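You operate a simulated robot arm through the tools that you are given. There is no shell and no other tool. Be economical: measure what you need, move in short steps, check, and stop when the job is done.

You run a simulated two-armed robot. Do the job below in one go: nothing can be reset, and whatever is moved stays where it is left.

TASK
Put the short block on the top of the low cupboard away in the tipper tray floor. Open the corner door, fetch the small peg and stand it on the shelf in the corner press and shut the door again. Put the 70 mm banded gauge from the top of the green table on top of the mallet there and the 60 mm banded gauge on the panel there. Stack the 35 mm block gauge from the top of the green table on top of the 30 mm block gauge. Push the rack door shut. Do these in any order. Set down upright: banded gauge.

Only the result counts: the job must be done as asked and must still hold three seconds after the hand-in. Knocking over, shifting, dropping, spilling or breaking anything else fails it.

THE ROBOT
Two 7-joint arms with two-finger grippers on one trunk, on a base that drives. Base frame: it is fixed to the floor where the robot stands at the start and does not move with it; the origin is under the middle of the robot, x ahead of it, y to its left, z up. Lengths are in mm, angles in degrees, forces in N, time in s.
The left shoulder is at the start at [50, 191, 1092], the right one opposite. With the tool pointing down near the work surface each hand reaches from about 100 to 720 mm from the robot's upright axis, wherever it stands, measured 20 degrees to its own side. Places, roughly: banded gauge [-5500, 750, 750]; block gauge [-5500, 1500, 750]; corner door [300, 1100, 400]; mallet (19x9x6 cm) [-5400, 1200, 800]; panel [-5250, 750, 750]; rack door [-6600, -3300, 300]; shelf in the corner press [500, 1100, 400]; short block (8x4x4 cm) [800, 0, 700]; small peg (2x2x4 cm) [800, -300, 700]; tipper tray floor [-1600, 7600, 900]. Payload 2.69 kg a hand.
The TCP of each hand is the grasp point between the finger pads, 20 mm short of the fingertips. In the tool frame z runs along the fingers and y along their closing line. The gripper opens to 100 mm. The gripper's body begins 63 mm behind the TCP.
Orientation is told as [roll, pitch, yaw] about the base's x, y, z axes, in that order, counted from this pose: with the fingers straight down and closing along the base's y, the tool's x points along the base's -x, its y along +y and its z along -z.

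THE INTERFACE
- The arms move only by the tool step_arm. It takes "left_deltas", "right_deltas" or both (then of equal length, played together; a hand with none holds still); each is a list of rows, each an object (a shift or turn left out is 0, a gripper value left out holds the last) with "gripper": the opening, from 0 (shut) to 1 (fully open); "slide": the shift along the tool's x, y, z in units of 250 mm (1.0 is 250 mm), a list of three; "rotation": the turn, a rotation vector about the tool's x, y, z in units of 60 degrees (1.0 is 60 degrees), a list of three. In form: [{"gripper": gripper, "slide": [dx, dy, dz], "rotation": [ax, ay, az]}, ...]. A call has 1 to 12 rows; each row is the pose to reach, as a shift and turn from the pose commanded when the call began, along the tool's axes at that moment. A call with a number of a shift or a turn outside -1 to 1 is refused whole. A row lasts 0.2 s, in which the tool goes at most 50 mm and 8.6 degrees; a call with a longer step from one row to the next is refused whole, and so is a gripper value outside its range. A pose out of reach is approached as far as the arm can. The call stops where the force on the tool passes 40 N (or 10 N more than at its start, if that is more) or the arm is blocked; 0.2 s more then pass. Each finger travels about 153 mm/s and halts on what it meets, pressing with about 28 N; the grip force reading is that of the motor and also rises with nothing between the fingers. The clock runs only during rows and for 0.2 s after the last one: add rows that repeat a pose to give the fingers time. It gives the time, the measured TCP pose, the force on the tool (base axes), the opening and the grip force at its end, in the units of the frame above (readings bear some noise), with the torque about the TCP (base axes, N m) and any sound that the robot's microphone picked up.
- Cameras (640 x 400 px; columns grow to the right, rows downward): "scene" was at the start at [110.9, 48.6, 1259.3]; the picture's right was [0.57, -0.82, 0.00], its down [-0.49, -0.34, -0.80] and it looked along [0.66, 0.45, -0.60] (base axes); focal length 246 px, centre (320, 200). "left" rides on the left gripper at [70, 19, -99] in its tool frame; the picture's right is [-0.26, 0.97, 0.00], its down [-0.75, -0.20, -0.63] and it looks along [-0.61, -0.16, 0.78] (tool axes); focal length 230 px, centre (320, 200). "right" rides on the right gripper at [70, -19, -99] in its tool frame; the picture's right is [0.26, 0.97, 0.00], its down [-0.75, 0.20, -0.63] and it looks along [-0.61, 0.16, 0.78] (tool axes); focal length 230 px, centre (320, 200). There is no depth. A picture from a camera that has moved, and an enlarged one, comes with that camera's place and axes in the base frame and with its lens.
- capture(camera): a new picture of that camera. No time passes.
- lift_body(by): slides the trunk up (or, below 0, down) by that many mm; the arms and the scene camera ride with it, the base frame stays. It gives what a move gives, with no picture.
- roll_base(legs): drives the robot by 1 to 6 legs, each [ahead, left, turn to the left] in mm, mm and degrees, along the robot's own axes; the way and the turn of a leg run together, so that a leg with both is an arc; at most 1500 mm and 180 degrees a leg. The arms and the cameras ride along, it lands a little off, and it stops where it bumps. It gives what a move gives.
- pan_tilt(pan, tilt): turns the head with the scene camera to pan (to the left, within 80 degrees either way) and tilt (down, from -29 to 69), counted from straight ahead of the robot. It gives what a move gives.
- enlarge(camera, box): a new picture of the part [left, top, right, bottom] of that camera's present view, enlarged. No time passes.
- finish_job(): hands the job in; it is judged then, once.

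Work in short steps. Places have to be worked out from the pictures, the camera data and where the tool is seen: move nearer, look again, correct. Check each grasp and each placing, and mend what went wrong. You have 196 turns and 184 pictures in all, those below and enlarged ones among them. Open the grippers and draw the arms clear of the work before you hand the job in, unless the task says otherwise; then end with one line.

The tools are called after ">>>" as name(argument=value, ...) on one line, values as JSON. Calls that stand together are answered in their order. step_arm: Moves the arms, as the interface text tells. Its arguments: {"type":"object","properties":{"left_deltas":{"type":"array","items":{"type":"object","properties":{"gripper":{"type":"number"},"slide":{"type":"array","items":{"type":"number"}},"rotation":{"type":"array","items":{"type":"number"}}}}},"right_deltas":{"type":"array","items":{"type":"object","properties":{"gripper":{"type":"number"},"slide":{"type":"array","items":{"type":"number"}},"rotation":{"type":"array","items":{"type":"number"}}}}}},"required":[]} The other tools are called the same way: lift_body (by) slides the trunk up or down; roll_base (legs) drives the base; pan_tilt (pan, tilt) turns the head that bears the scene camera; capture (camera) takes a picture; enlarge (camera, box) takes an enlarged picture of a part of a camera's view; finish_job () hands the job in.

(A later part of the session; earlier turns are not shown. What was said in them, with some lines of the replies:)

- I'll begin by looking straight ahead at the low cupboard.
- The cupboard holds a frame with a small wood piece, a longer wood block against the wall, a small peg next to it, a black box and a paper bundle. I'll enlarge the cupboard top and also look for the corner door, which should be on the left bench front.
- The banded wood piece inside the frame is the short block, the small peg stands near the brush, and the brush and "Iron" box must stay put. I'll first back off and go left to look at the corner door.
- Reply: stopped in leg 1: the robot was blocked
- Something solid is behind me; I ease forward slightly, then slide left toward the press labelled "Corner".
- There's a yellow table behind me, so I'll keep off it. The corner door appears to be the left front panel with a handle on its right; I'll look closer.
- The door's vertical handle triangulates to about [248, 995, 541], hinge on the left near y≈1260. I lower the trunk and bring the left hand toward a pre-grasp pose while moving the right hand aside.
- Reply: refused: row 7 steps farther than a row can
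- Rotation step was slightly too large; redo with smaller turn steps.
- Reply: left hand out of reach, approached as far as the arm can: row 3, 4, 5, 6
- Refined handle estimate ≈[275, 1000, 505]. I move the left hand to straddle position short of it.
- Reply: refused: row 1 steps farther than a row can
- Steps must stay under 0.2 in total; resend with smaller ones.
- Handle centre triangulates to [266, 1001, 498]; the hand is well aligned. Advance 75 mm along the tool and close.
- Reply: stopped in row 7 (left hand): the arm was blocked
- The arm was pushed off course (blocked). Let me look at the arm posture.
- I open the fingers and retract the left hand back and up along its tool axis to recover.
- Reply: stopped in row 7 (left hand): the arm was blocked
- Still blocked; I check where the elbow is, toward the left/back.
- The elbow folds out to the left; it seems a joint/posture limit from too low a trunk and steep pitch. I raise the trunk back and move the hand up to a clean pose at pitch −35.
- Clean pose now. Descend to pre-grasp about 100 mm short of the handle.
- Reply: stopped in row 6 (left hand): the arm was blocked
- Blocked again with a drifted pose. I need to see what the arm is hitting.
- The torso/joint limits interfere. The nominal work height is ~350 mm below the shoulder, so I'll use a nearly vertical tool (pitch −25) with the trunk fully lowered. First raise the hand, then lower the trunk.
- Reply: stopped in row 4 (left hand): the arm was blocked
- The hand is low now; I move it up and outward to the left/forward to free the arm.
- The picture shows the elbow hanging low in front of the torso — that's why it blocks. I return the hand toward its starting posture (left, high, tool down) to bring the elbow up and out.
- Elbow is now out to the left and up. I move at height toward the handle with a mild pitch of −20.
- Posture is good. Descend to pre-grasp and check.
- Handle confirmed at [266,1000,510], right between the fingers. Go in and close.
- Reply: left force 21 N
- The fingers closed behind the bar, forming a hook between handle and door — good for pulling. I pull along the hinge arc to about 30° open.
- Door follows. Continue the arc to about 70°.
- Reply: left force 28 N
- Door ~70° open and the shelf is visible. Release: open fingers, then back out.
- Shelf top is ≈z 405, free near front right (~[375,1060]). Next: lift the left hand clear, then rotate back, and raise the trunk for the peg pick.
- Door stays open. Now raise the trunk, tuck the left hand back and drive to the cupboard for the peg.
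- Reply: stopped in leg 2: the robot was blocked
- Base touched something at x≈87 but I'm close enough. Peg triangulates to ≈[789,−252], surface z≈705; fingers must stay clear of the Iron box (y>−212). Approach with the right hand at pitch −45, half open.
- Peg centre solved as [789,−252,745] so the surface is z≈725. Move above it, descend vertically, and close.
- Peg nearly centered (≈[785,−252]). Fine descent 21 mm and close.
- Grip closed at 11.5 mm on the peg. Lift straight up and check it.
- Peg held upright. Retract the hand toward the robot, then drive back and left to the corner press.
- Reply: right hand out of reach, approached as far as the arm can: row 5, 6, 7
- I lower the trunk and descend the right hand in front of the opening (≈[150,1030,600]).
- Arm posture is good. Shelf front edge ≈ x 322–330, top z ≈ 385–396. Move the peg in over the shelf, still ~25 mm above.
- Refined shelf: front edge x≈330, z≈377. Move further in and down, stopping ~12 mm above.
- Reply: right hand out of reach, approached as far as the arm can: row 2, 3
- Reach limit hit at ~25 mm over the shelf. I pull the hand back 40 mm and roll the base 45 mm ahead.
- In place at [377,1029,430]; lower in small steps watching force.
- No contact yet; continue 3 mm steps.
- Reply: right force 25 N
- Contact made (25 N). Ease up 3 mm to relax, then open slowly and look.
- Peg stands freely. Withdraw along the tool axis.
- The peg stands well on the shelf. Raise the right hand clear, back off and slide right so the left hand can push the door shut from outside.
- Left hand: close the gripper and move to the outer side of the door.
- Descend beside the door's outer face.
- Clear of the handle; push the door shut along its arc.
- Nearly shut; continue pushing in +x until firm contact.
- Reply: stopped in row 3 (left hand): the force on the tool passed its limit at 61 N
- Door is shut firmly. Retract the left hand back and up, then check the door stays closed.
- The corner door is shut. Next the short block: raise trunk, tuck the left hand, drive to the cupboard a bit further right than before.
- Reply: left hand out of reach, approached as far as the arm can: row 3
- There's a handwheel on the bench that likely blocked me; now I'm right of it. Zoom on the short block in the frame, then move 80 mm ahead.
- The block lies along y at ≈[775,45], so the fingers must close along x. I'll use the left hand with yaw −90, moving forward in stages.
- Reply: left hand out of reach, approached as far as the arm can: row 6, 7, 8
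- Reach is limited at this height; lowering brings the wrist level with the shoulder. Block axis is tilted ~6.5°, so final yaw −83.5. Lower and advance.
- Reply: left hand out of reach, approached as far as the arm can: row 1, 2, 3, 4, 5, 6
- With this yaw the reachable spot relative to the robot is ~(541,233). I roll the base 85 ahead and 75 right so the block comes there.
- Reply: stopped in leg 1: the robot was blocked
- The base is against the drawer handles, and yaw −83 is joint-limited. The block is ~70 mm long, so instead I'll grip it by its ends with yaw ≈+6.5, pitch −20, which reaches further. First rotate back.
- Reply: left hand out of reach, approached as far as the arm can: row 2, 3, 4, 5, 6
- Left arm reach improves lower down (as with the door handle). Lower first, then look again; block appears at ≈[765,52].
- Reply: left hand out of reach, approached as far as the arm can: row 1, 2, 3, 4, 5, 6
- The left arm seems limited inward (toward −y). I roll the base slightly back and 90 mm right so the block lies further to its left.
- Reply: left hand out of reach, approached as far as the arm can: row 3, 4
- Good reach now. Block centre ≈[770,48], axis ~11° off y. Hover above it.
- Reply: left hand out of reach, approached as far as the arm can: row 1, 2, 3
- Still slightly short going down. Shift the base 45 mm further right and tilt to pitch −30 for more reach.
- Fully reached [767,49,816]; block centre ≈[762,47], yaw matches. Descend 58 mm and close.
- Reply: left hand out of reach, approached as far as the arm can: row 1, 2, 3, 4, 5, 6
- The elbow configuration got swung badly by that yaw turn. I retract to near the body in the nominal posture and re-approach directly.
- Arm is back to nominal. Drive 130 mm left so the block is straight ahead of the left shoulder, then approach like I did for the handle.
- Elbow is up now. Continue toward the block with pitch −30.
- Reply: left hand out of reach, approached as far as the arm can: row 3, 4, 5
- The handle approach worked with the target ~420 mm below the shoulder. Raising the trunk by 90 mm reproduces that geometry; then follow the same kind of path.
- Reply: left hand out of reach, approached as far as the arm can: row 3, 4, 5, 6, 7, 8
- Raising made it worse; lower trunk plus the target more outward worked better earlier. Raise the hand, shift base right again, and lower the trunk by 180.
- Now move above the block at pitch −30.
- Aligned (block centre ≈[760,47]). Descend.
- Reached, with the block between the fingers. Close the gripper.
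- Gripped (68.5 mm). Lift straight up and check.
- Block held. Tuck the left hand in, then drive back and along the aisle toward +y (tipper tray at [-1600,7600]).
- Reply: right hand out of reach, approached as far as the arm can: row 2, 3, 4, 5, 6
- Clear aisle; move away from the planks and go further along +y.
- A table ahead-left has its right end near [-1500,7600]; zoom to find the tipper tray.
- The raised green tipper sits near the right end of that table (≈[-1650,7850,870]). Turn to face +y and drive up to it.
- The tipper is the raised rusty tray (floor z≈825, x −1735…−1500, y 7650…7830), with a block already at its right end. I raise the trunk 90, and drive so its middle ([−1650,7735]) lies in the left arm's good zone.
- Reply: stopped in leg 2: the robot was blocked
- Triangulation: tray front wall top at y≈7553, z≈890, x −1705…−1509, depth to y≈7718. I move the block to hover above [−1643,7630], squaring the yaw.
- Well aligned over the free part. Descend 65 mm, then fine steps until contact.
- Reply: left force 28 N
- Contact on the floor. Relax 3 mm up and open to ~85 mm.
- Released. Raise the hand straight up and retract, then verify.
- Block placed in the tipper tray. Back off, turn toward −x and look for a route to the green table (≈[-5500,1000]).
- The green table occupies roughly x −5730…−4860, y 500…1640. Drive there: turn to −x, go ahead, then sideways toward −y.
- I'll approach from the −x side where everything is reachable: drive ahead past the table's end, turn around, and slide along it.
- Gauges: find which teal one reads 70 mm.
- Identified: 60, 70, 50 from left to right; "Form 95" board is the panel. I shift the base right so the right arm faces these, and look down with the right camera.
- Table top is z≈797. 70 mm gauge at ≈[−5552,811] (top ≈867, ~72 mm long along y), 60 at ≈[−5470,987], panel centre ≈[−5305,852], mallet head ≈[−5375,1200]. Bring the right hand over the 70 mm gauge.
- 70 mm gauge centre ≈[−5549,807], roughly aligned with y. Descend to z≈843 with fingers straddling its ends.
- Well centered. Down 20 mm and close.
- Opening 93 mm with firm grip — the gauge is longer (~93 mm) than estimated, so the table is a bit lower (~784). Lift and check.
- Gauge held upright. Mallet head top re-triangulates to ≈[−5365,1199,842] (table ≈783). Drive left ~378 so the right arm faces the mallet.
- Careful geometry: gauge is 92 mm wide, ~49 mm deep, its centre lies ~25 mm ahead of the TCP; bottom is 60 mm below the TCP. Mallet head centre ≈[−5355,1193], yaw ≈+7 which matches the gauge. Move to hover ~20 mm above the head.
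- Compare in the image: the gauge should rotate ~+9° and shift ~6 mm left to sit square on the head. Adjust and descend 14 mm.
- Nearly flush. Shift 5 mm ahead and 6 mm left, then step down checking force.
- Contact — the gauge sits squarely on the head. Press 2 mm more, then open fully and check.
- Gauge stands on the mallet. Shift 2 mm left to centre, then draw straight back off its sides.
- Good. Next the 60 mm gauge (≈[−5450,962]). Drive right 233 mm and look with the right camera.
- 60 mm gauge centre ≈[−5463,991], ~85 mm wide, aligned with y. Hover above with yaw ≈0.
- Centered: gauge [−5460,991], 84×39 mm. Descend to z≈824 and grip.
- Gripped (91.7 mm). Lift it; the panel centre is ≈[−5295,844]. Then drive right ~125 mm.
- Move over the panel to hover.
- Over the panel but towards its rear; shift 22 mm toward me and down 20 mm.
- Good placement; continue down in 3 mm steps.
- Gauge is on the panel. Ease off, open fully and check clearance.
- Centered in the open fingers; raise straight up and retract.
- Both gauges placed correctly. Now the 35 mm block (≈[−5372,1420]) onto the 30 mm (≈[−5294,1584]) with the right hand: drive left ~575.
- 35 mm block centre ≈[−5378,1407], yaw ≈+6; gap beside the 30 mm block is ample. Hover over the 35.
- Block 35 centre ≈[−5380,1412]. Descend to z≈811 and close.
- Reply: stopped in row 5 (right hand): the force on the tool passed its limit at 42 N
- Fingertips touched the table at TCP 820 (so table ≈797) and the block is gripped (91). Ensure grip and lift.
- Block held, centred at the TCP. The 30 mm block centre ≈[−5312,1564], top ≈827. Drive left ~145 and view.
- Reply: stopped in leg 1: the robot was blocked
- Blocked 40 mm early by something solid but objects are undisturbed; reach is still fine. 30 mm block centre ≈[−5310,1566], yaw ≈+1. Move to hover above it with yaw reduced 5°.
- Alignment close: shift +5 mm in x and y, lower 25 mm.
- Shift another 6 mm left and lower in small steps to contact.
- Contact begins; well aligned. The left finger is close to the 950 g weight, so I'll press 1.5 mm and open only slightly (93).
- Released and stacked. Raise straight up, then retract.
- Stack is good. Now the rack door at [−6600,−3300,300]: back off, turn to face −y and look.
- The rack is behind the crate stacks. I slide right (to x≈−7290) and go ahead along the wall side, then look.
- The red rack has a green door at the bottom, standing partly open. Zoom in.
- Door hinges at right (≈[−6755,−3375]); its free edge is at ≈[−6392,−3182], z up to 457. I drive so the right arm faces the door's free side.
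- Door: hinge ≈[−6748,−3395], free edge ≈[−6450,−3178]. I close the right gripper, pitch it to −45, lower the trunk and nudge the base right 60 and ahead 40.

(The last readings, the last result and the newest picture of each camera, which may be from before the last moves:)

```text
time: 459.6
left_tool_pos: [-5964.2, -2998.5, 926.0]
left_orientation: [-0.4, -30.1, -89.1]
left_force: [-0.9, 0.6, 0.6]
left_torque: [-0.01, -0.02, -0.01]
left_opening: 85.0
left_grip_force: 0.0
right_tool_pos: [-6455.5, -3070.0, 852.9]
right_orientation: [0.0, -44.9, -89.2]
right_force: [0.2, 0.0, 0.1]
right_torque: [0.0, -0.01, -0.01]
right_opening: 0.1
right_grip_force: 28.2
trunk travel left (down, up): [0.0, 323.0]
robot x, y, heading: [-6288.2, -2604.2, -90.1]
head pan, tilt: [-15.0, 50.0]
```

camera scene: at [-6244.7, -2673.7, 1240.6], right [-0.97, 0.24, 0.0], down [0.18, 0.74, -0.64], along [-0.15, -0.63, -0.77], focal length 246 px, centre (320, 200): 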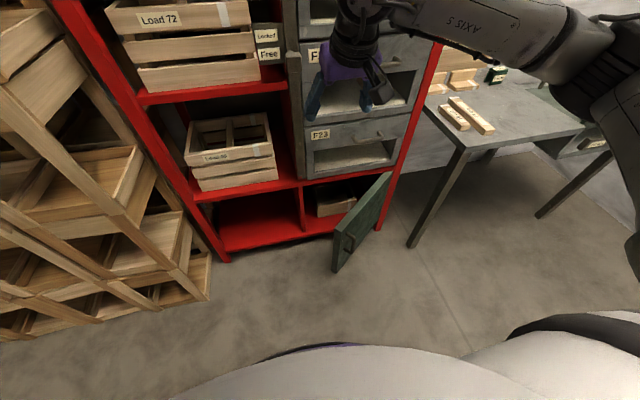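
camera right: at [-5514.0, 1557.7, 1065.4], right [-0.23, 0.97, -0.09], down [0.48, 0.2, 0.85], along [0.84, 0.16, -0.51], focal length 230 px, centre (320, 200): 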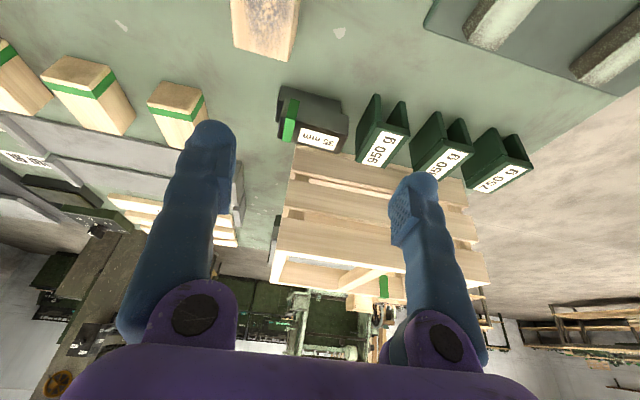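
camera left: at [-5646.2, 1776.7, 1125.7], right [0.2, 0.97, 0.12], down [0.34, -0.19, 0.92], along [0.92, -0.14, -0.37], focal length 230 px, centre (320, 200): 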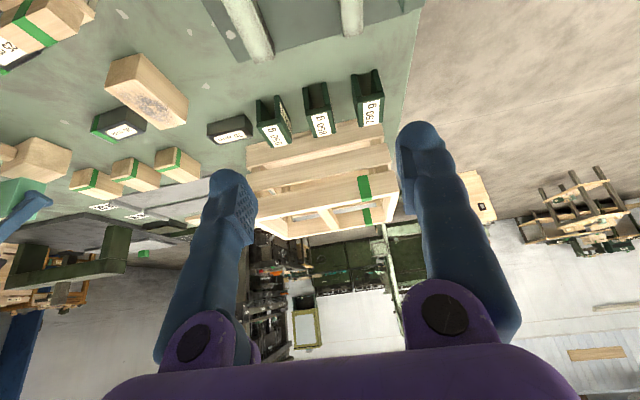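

Bring the right hand down toward the door front.

>>> step_arm(right_deltas=[{"slide": [0.08, -0.052, 0.118]}, {"slide": [0.16, -0.104, 0.236]}, {"slide": [0.24, -0.156, 0.354]}, {"slide": [0.32, -0.208, 0.472]}, {"slide": [0.4, -0.26, 0.59]}, {"slide": [0.475, -0.312, 0.708]}, {"slide": [0.55, -0.363, 0.825]}, {"slide": [0.55, -0.363, 0.825]}])

>>> capture(camera="scene")

>>> capture(camera="right")

```text
time: 461.4
left_tool_pos: [-5963.7, -2997.5, 925.8]
left_orientation: [-0.4, -30.0, -89.1]
left_force: [-0.3, 0.8, 0.4]
left_torque: [-0.03, 0.0, 0.0]
left_opening: 84.7
left_grip_force: 0.0
right_tool_pos: [-6545.6, -3119.9, 610.7]
right_orientation: [0.1, -44.9, -89.3]
right_force: [0.0, 0.6, 0.5]
right_torque: [-0.02, -0.01, 0.0]
right_opening: 0.0
right_grip_force: 28.4
trunk travel left (down, up): [0.0, 323.0]
robot x, y, heading: [-6285.4, -2600.0, -90.4]
head pan, tilt: [-15.0, 50.0]
```

```text
16 pictures are left
camera scene: at [-6307.4, -2713.8, 1090.6], right [-0.97, 0.26, 0.0], down [0.2, 0.74, -0.64], along [-0.17, -0.62, -0.77], focal length 246 px, centre (320, 200)
```

scene: 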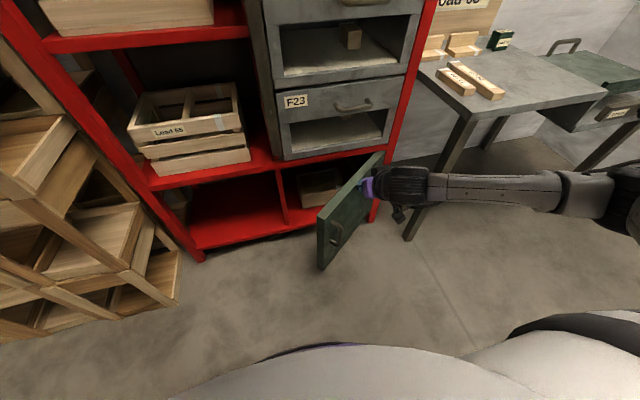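

```text
15 pictures are left
camera right: at [-6566.0, -3001.2, 630.1], right [0.96, 0.2, -0.18], down [0.2, -0.08, 0.98], along [0.18, -0.98, -0.12], focal length 230 px, centre (320, 200)
```

right: 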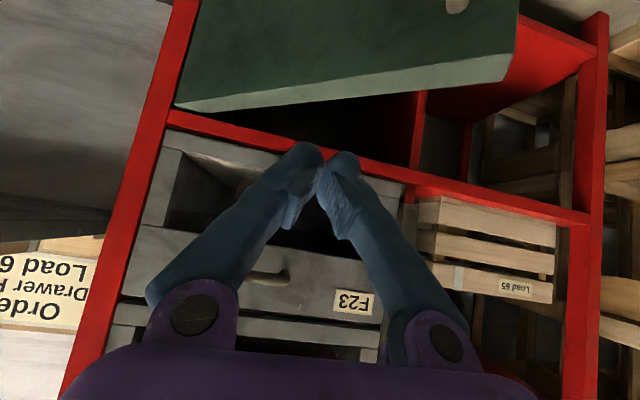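

Door's top is z≈482 and it stands ~40° open with face at y≈−3221 in front of my hand. Lower to z≈440 in front of it.

>>> step_arm(right_deltas=[{"slide": [0.07, 0, 0.12]}, {"slide": [0.14, 0, 0.24]}, {"slide": [0.21, 0, 0.36]}, {"slide": [0.28, 0, 0.48]}, {"slide": [0.353, 0, 0.608]}, {"slide": [0.353, 0, 0.608]}])

>>> capture(camera="right")

```text
time: 462.8
left_tool_pos: [-5963.5, -2998.7, 925.6]
left_orientation: [-0.5, -30.0, -89.1]
left_force: [0.0, -0.1, 0.1]
left_torque: [0.0, -0.02, -0.02]
left_opening: 84.9
left_grip_force: 0.1
right_tool_pos: [-6567.7, -3136.4, 571.6]
right_orientation: [1.3, -44.5, -89.5]
right_force: [-0.4, 0.1, 1.2]
right_torque: [0.0, 0.02, 0.03]
right_opening: 0.0
right_grip_force: 27.6
right hand out of reach, approached as far as the arm can: row 1, 2, 3, 4, 5, 6
trunk travel left (down, up): [0.0, 323.0]
robot x, y, heading: [-6285.2, -2601.0, -90.2]
head pan, tilt: [-15.0, 50.0]
```

```text
14 pictures are left
camera right: at [-6590.3, -3018.2, 591.7], right [0.96, 0.21, -0.17], down [0.19, -0.09, 0.98], along [0.19, -0.97, -0.12], focal length 230 px, centre (320, 200)
```

right: 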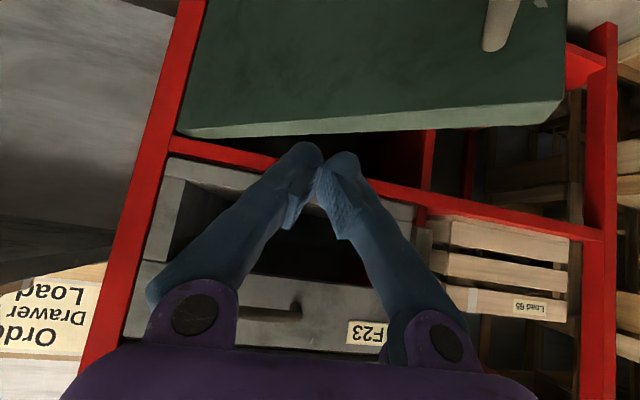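

Limited with this pitch. A steeper tool (pitch −10) hangs lower; rotate it first, then descend.

>>> step_arm(right_deltas=[{"slide": [0, 0.04, -0.02], "rotation": [0, 0.12, 0]}, {"slide": [0, 0.08, -0.04], "rotation": [0, 0.24, 0]}, {"slide": [0, 0.12, -0.06], "rotation": [0, 0.36, 0]}, {"slide": [0, 0.16, -0.08], "rotation": [0, 0.48, 0]}, {"slide": [0, 0.21, -0.1], "rotation": [0, 0.575, 0]}])

>>> step_arm(right_deltas=[{"slide": [0.02, 0, 0.12]}, {"slide": [0.04, 0, 0.24]}, {"slide": [0.06, 0, 0.36]}, {"slide": [0.08, 0, 0.48]}])

>>> capture(camera="scene")

```text
time: 464.0
left_tool_pos: [-5963.3, -2997.4, 924.7]
left_orientation: [-0.5, -30.0, -89.1]
left_force: [0.1, -0.2, -0.3]
left_torque: [-0.02, -0.01, 0.01]
left_opening: 84.7
left_grip_force: 0.2
right_tool_pos: [-6512.8, -3119.4, 588.7]
right_orientation: [0.1, -10.3, -89.2]
right_force: [0.1, -0.2, -0.1]
right_torque: [0.0, 0.0, -0.02]
right_opening: 0.0
right_grip_force: 27.8
trunk travel left (down, up): [0.0, 323.0]
robot x, y, heading: [-6288.8, -2601.4, -90.4]
head pan, tilt: [-15.0, 50.0]
```

```text
time: 465.0
left_tool_pos: [-5964.2, -2997.5, 924.9]
left_orientation: [-0.4, -30.1, -89.1]
left_force: [0.1, -0.7, -0.7]
left_torque: [-0.01, -0.03, -0.05]
left_opening: 85.0
left_grip_force: 0.1
right_tool_pos: [-6514.7, -3122.7, 466.8]
right_orientation: [-0.1, -10.4, -89.2]
right_force: [0.2, 0.0, -0.5]
right_torque: [-0.03, -0.01, -0.01]
right_opening: 0.0
right_grip_force: 27.9
trunk travel left (down, up): [0.0, 323.0]
robot x, y, heading: [-6289.6, -2599.2, -90.3]
head pan, tilt: [-15.0, 50.0]
```

```text
13 pictures are left
camera scene: at [-6307.4, -2713.8, 1090.6], right [-0.97, 0.26, 0.0], down [0.2, 0.74, -0.64], along [-0.17, -0.62, -0.77], focal length 246 px, centre (320, 200)
```

scene: 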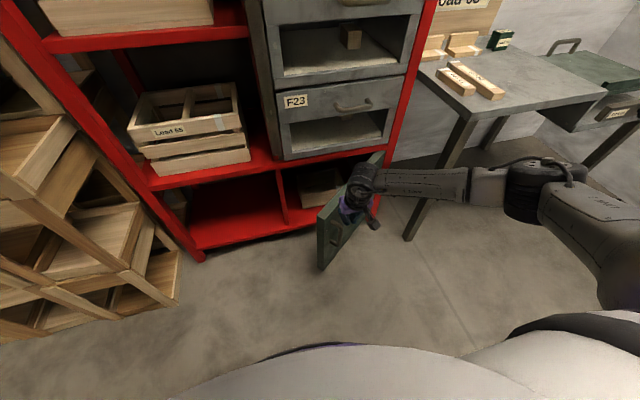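

Low enough now. Tilt to pitch −20 for clearance and push the door ~130 mm toward the rack.

>>> step_arm(right_deltas=[{"slide": [0.004, 0, 0.024], "rotation": [0, -0.08, 0]}, {"slide": [0.011, 0, 0.059], "rotation": [0, -0.16, 0]}, {"slide": [-0.087, 0.01, 0.077], "rotation": [0, -0.16, 0]}, {"slide": [-0.186, 0.02, 0.095], "rotation": [0, -0.16, 0]}, {"slide": [-0.284, 0.03, 0.113], "rotation": [0, -0.16, 0]}, {"slide": [-0.382, 0.05, 0.131], "rotation": [0, -0.16, 0]}, {"slide": [-0.5, 0.08, 0.152], "rotation": [0, -0.16, 0]}])

>>> capture(camera="scene")

```text
time: 466.6
left_tool_pos: [-5963.7, -2998.6, 926.0]
left_orientation: [-0.5, -30.2, -89.1]
left_force: [0.4, -0.8, -0.3]
left_torque: [0.01, -0.01, -0.01]
left_opening: 84.9
left_grip_force: 0.1
right_tool_pos: [-6493.7, -3251.0, 452.9]
right_orientation: [0.0, -20.0, -89.2]
right_force: [0.2, 0.0, 0.0]
right_torque: [-0.02, -0.02, 0.01]
right_opening: 0.0
right_grip_force: 28.1
trunk travel left (down, up): [0.0, 323.0]
robot x, y, heading: [-6286.1, -2597.2, -89.9]
head pan, tilt: [-15.0, 50.0]
```

```text
12 pictures are left
camera scene: at [-6307.2, -2713.8, 1090.6], right [-0.97, 0.26, 0.0], down [0.2, 0.74, -0.64], along [-0.17, -0.62, -0.77], focal length 246 px, centre (320, 200)
```

scene: 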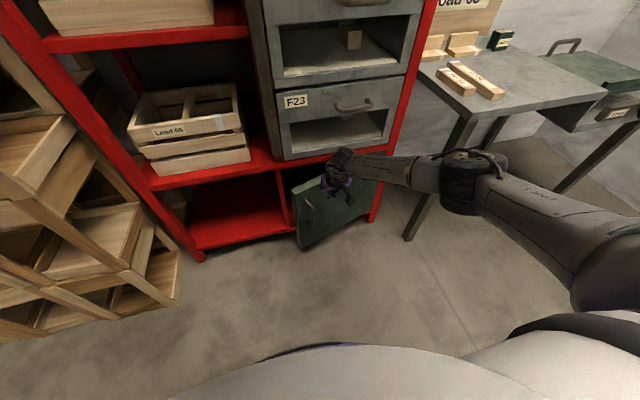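

Door is swinging shut. Continue pushing until it stops.

>>> step_arm(right_deltas=[{"slide": [-0.094, 0.02, 0.034]}, {"slide": [-0.188, 0.04, 0.068]}, {"slide": [-0.282, 0.06, 0.103]}, {"slide": [-0.376, 0.07, 0.137]}, {"slide": [-0.43, 0.08, 0.157]}, {"slide": [-0.48, 0.08, 0.175]}])

>>> capture(camera="scene")

```text
time: 468.0
left_tool_pos: [-5963.9, -2998.0, 925.8]
left_orientation: [-0.5, -30.1, -89.1]
left_force: [-0.2, -0.2, -0.5]
left_torque: [0.03, -0.02, 0.01]
left_opening: 85.1
left_grip_force: 0.0
right_tool_pos: [-6474.4, -3301.7, 469.6]
right_orientation: [0.0, -20.0, -89.2]
right_force: [0.3, -0.2, -0.3]
right_torque: [0.0, -0.02, 0.0]
right_opening: 0.0
right_grip_force: 27.4
right hand out of reach, approached as far as the arm can: row 2, 3, 4, 5, 6
trunk travel left (down, up): [0.0, 323.0]
robot x, y, heading: [-6290.8, -2599.0, -90.2]
head pan, tilt: [-15.0, 50.0]
```

```text
11 pictures are left
camera scene: at [-6307.3, -2713.8, 1090.6], right [-0.97, 0.26, 0.0], down [0.2, 0.74, -0.64], along [-0.17, -0.62, -0.77], focal length 246 px, centre (320, 200)
```

scene: 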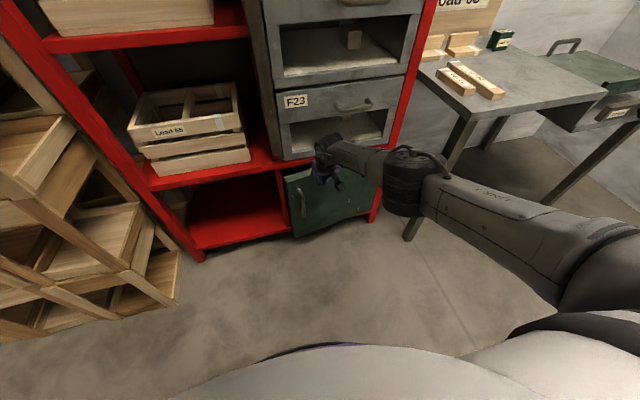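

At reach limit with the door nearly shut. Pull the hand back 90 mm, drive 100 mm ahead, then push again.

>>> step_arm(right_deltas=[{"slide": [0.17, 0, -0.05]}, {"slide": [0.36, 0, -0.07]}, {"slide": [0.36, 0, -0.07]}])

>>> roll_base(legs=[[100, 0, 0]])

>>> step_arm(right_deltas=[{"slide": [-0.094, 0, 0.034]}, {"slide": [-0.15, 0, 0.055]}, {"slide": [-0.21, 0, 0.076]}, {"slide": [-0.27, 0, 0.098]}, {"slide": [-0.33, 0, 0.12]}, {"slide": [-0.39, 0, 0.142]}, {"slide": [-0.45, 0, 0.164]}])

>>> capture(camera="scene")

```text
time: 468.8
left_tool_pos: [-5962.6, -2996.9, 925.9]
left_orientation: [-0.4, -30.1, -89.1]
left_force: [-0.4, -0.1, -1.0]
left_torque: [0.05, -0.02, 0.0]
left_opening: 84.7
left_grip_force: 0.1
right_tool_pos: [-6478.7, -3212.9, 455.4]
right_orientation: [0.0, -20.0, -89.2]
right_force: [-0.1, -0.9, 0.5]
right_torque: [0.05, -0.03, 0.0]
right_opening: 0.0
right_grip_force: 28.4
trunk travel left (down, up): [0.0, 323.0]
robot x, y, heading: [-6289.9, -2596.3, -90.3]
head pan, tilt: [-15.0, 50.0]
```

```text
time: 469.9
left_tool_pos: [-5965.7, -3096.1, 926.8]
left_orientation: [-0.5, -30.1, -89.2]
left_force: [-0.3, 0.8, -0.3]
left_torque: [-0.02, 0.04, 0.0]
left_opening: 84.8
left_grip_force: 0.1
right_tool_pos: [-6480.4, -3310.8, 456.0]
right_orientation: [0.0, -20.0, -89.2]
right_force: [-0.2, 1.2, -0.2]
right_torque: [0.01, -0.03, -0.02]
right_opening: 0.0
right_grip_force: 27.6
trunk travel left (down, up): [0.0, 323.0]
robot x, y, heading: [-6289.1, -2697.8, -90.4]
head pan, tilt: [-15.0, 50.0]
```

```text
time: 470.7
left_tool_pos: [-5964.4, -3097.0, 926.8]
left_orientation: [-0.5, -30.2, -89.2]
left_force: [-1.0, -0.4, -0.5]
left_torque: [0.02, 0.0, 0.0]
left_opening: 84.8
left_grip_force: 0.0
right_tool_pos: [-6480.3, -3350.1, 452.7]
right_orientation: [-0.1, -19.0, -89.3]
right_force: [1.1, 9.2, 9.1]
right_torque: [-0.23, -0.06, 0.0]
right_opening: 0.0
right_grip_force: 29.1
trunk travel left (down, up): [0.0, 323.0]
robot x, y, heading: [-6282.4, -2695.3, -90.2]
head pan, tilt: [-15.0, 50.0]
stopped in row 3 (right hand): the force on the tool passed its limit at 54 N (the readings are from after the stop); the commanded pose is now the measured one
```

```text
10 pictures are left
camera scene: at [-6308.0, -2811.2, 1090.6], right [-0.96, 0.26, 0.0], down [0.2, 0.74, -0.64], along [-0.17, -0.62, -0.77], focal length 246 px, centre (320, 200)
```

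scene: 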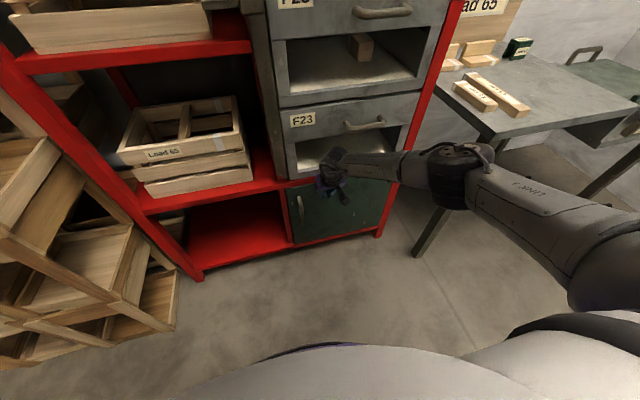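

Force stop at 54 N — the door appears shut. Retract the hand and verify with a zoom.

>>> step_arm(right_deltas=[{"slide": [0.15, 0, -0.05]}, {"slide": [0.3, 0, -0.12]}, {"slide": [0.36, 0, -0.28]}, {"slide": [0.38, 0, -0.45]}, {"slide": [0.38, 0, -0.62]}, {"slide": [0.38, 0, -0.8]}, {"slide": [0.38, 0, -0.96]}])

>>> enlarge(camera="scene", box=[240, 130, 440, 255])

```text
time: 472.3
left_tool_pos: [-5965.5, -3097.0, 923.9]
left_orientation: [-0.5, -30.1, -89.2]
left_force: [0.1, 0.4, -1.4]
left_torque: [0.0, 0.0, 0.0]
left_opening: 84.8
left_grip_force: 0.1
right_tool_pos: [-6478.1, -3181.3, 648.3]
right_orientation: [-0.1, -19.1, -89.3]
right_force: [-0.6, -0.7, 0.0]
right_torque: [0.03, 0.01, 0.0]
right_opening: 0.4
right_grip_force: 29.6
trunk travel left (down, up): [0.0, 323.0]
robot x, y, heading: [-6288.2, -2695.6, -90.5]
head pan, tilt: [-15.0, 50.0]
```

```text
3.20 times, centred on (340, 192) of scene
camera zoom: at [-6308.0, -2811.2, 1090.5], right [-0.96, 0.26, 0.0], down [0.2, 0.74, -0.64], along [-0.17, -0.62, -0.77], focal length 787 px, centre (256, 224)
```

zoom: 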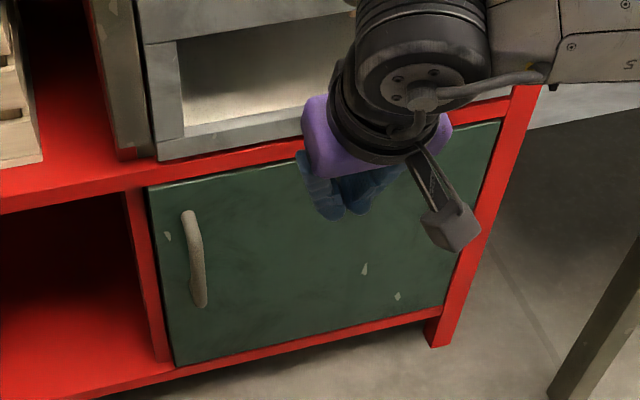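

The rack door is shut flush. Open the gripper, pull the right hand clear, and look once more before handing in.

>>> step_arm(right_deltas=[{"slide": [0.1, 0, -0.14], "gripper": 0.5}, {"slide": [0.2, 0, -0.28], "gripper": 1}, {"slide": [0.25, 0, -0.42], "gripper": 1}, {"slide": [0.25, 0, -0.56], "gripper": 1}])

>>> enlarge(camera="scene", box=[200, 110, 440, 260])

```text
time: 473.3
left_tool_pos: [-5964.9, -3097.2, 925.7]
left_orientation: [-0.5, -30.1, -89.2]
left_force: [0.5, 0.3, -0.1]
left_torque: [0.01, -0.04, -0.01]
left_opening: 84.9
left_grip_force: 0.1
right_tool_pos: [-6480.4, -3077.3, 761.2]
right_orientation: [-0.1, -19.0, -89.3]
right_force: [0.1, 0.6, 0.1]
right_torque: [-0.01, 0.0, 0.0]
right_opening: 100.0
right_grip_force: 0.0
trunk travel left (down, up): [0.0, 323.0]
robot x, y, heading: [-6286.9, -2695.1, -90.5]
head pan, tilt: [-15.0, 50.0]
```

```text
2.67 times, centred on (320, 185) of scene
camera zoom: at [-6308.0, -2811.3, 1090.5], right [-0.96, 0.26, 0.0], down [0.2, 0.74, -0.64], along [-0.17, -0.62, -0.77], focal length 656 px, centre (320, 240)
```

zoom: 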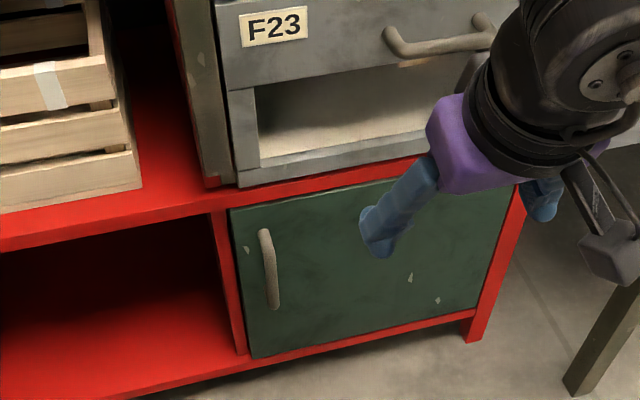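

The door is closed and both grippers are open and clear, so I hand the job in.

>>> finish_job()

```text
The job is handed in.
```

I finished all the tasks and handed the job in; the last pictures showed each item where you asked. On the way the base bumped fixed things a few times (the table behind the start position, a bench handwheel, drawer handles, two table fronts), and I saw nothing moved or knocked over.
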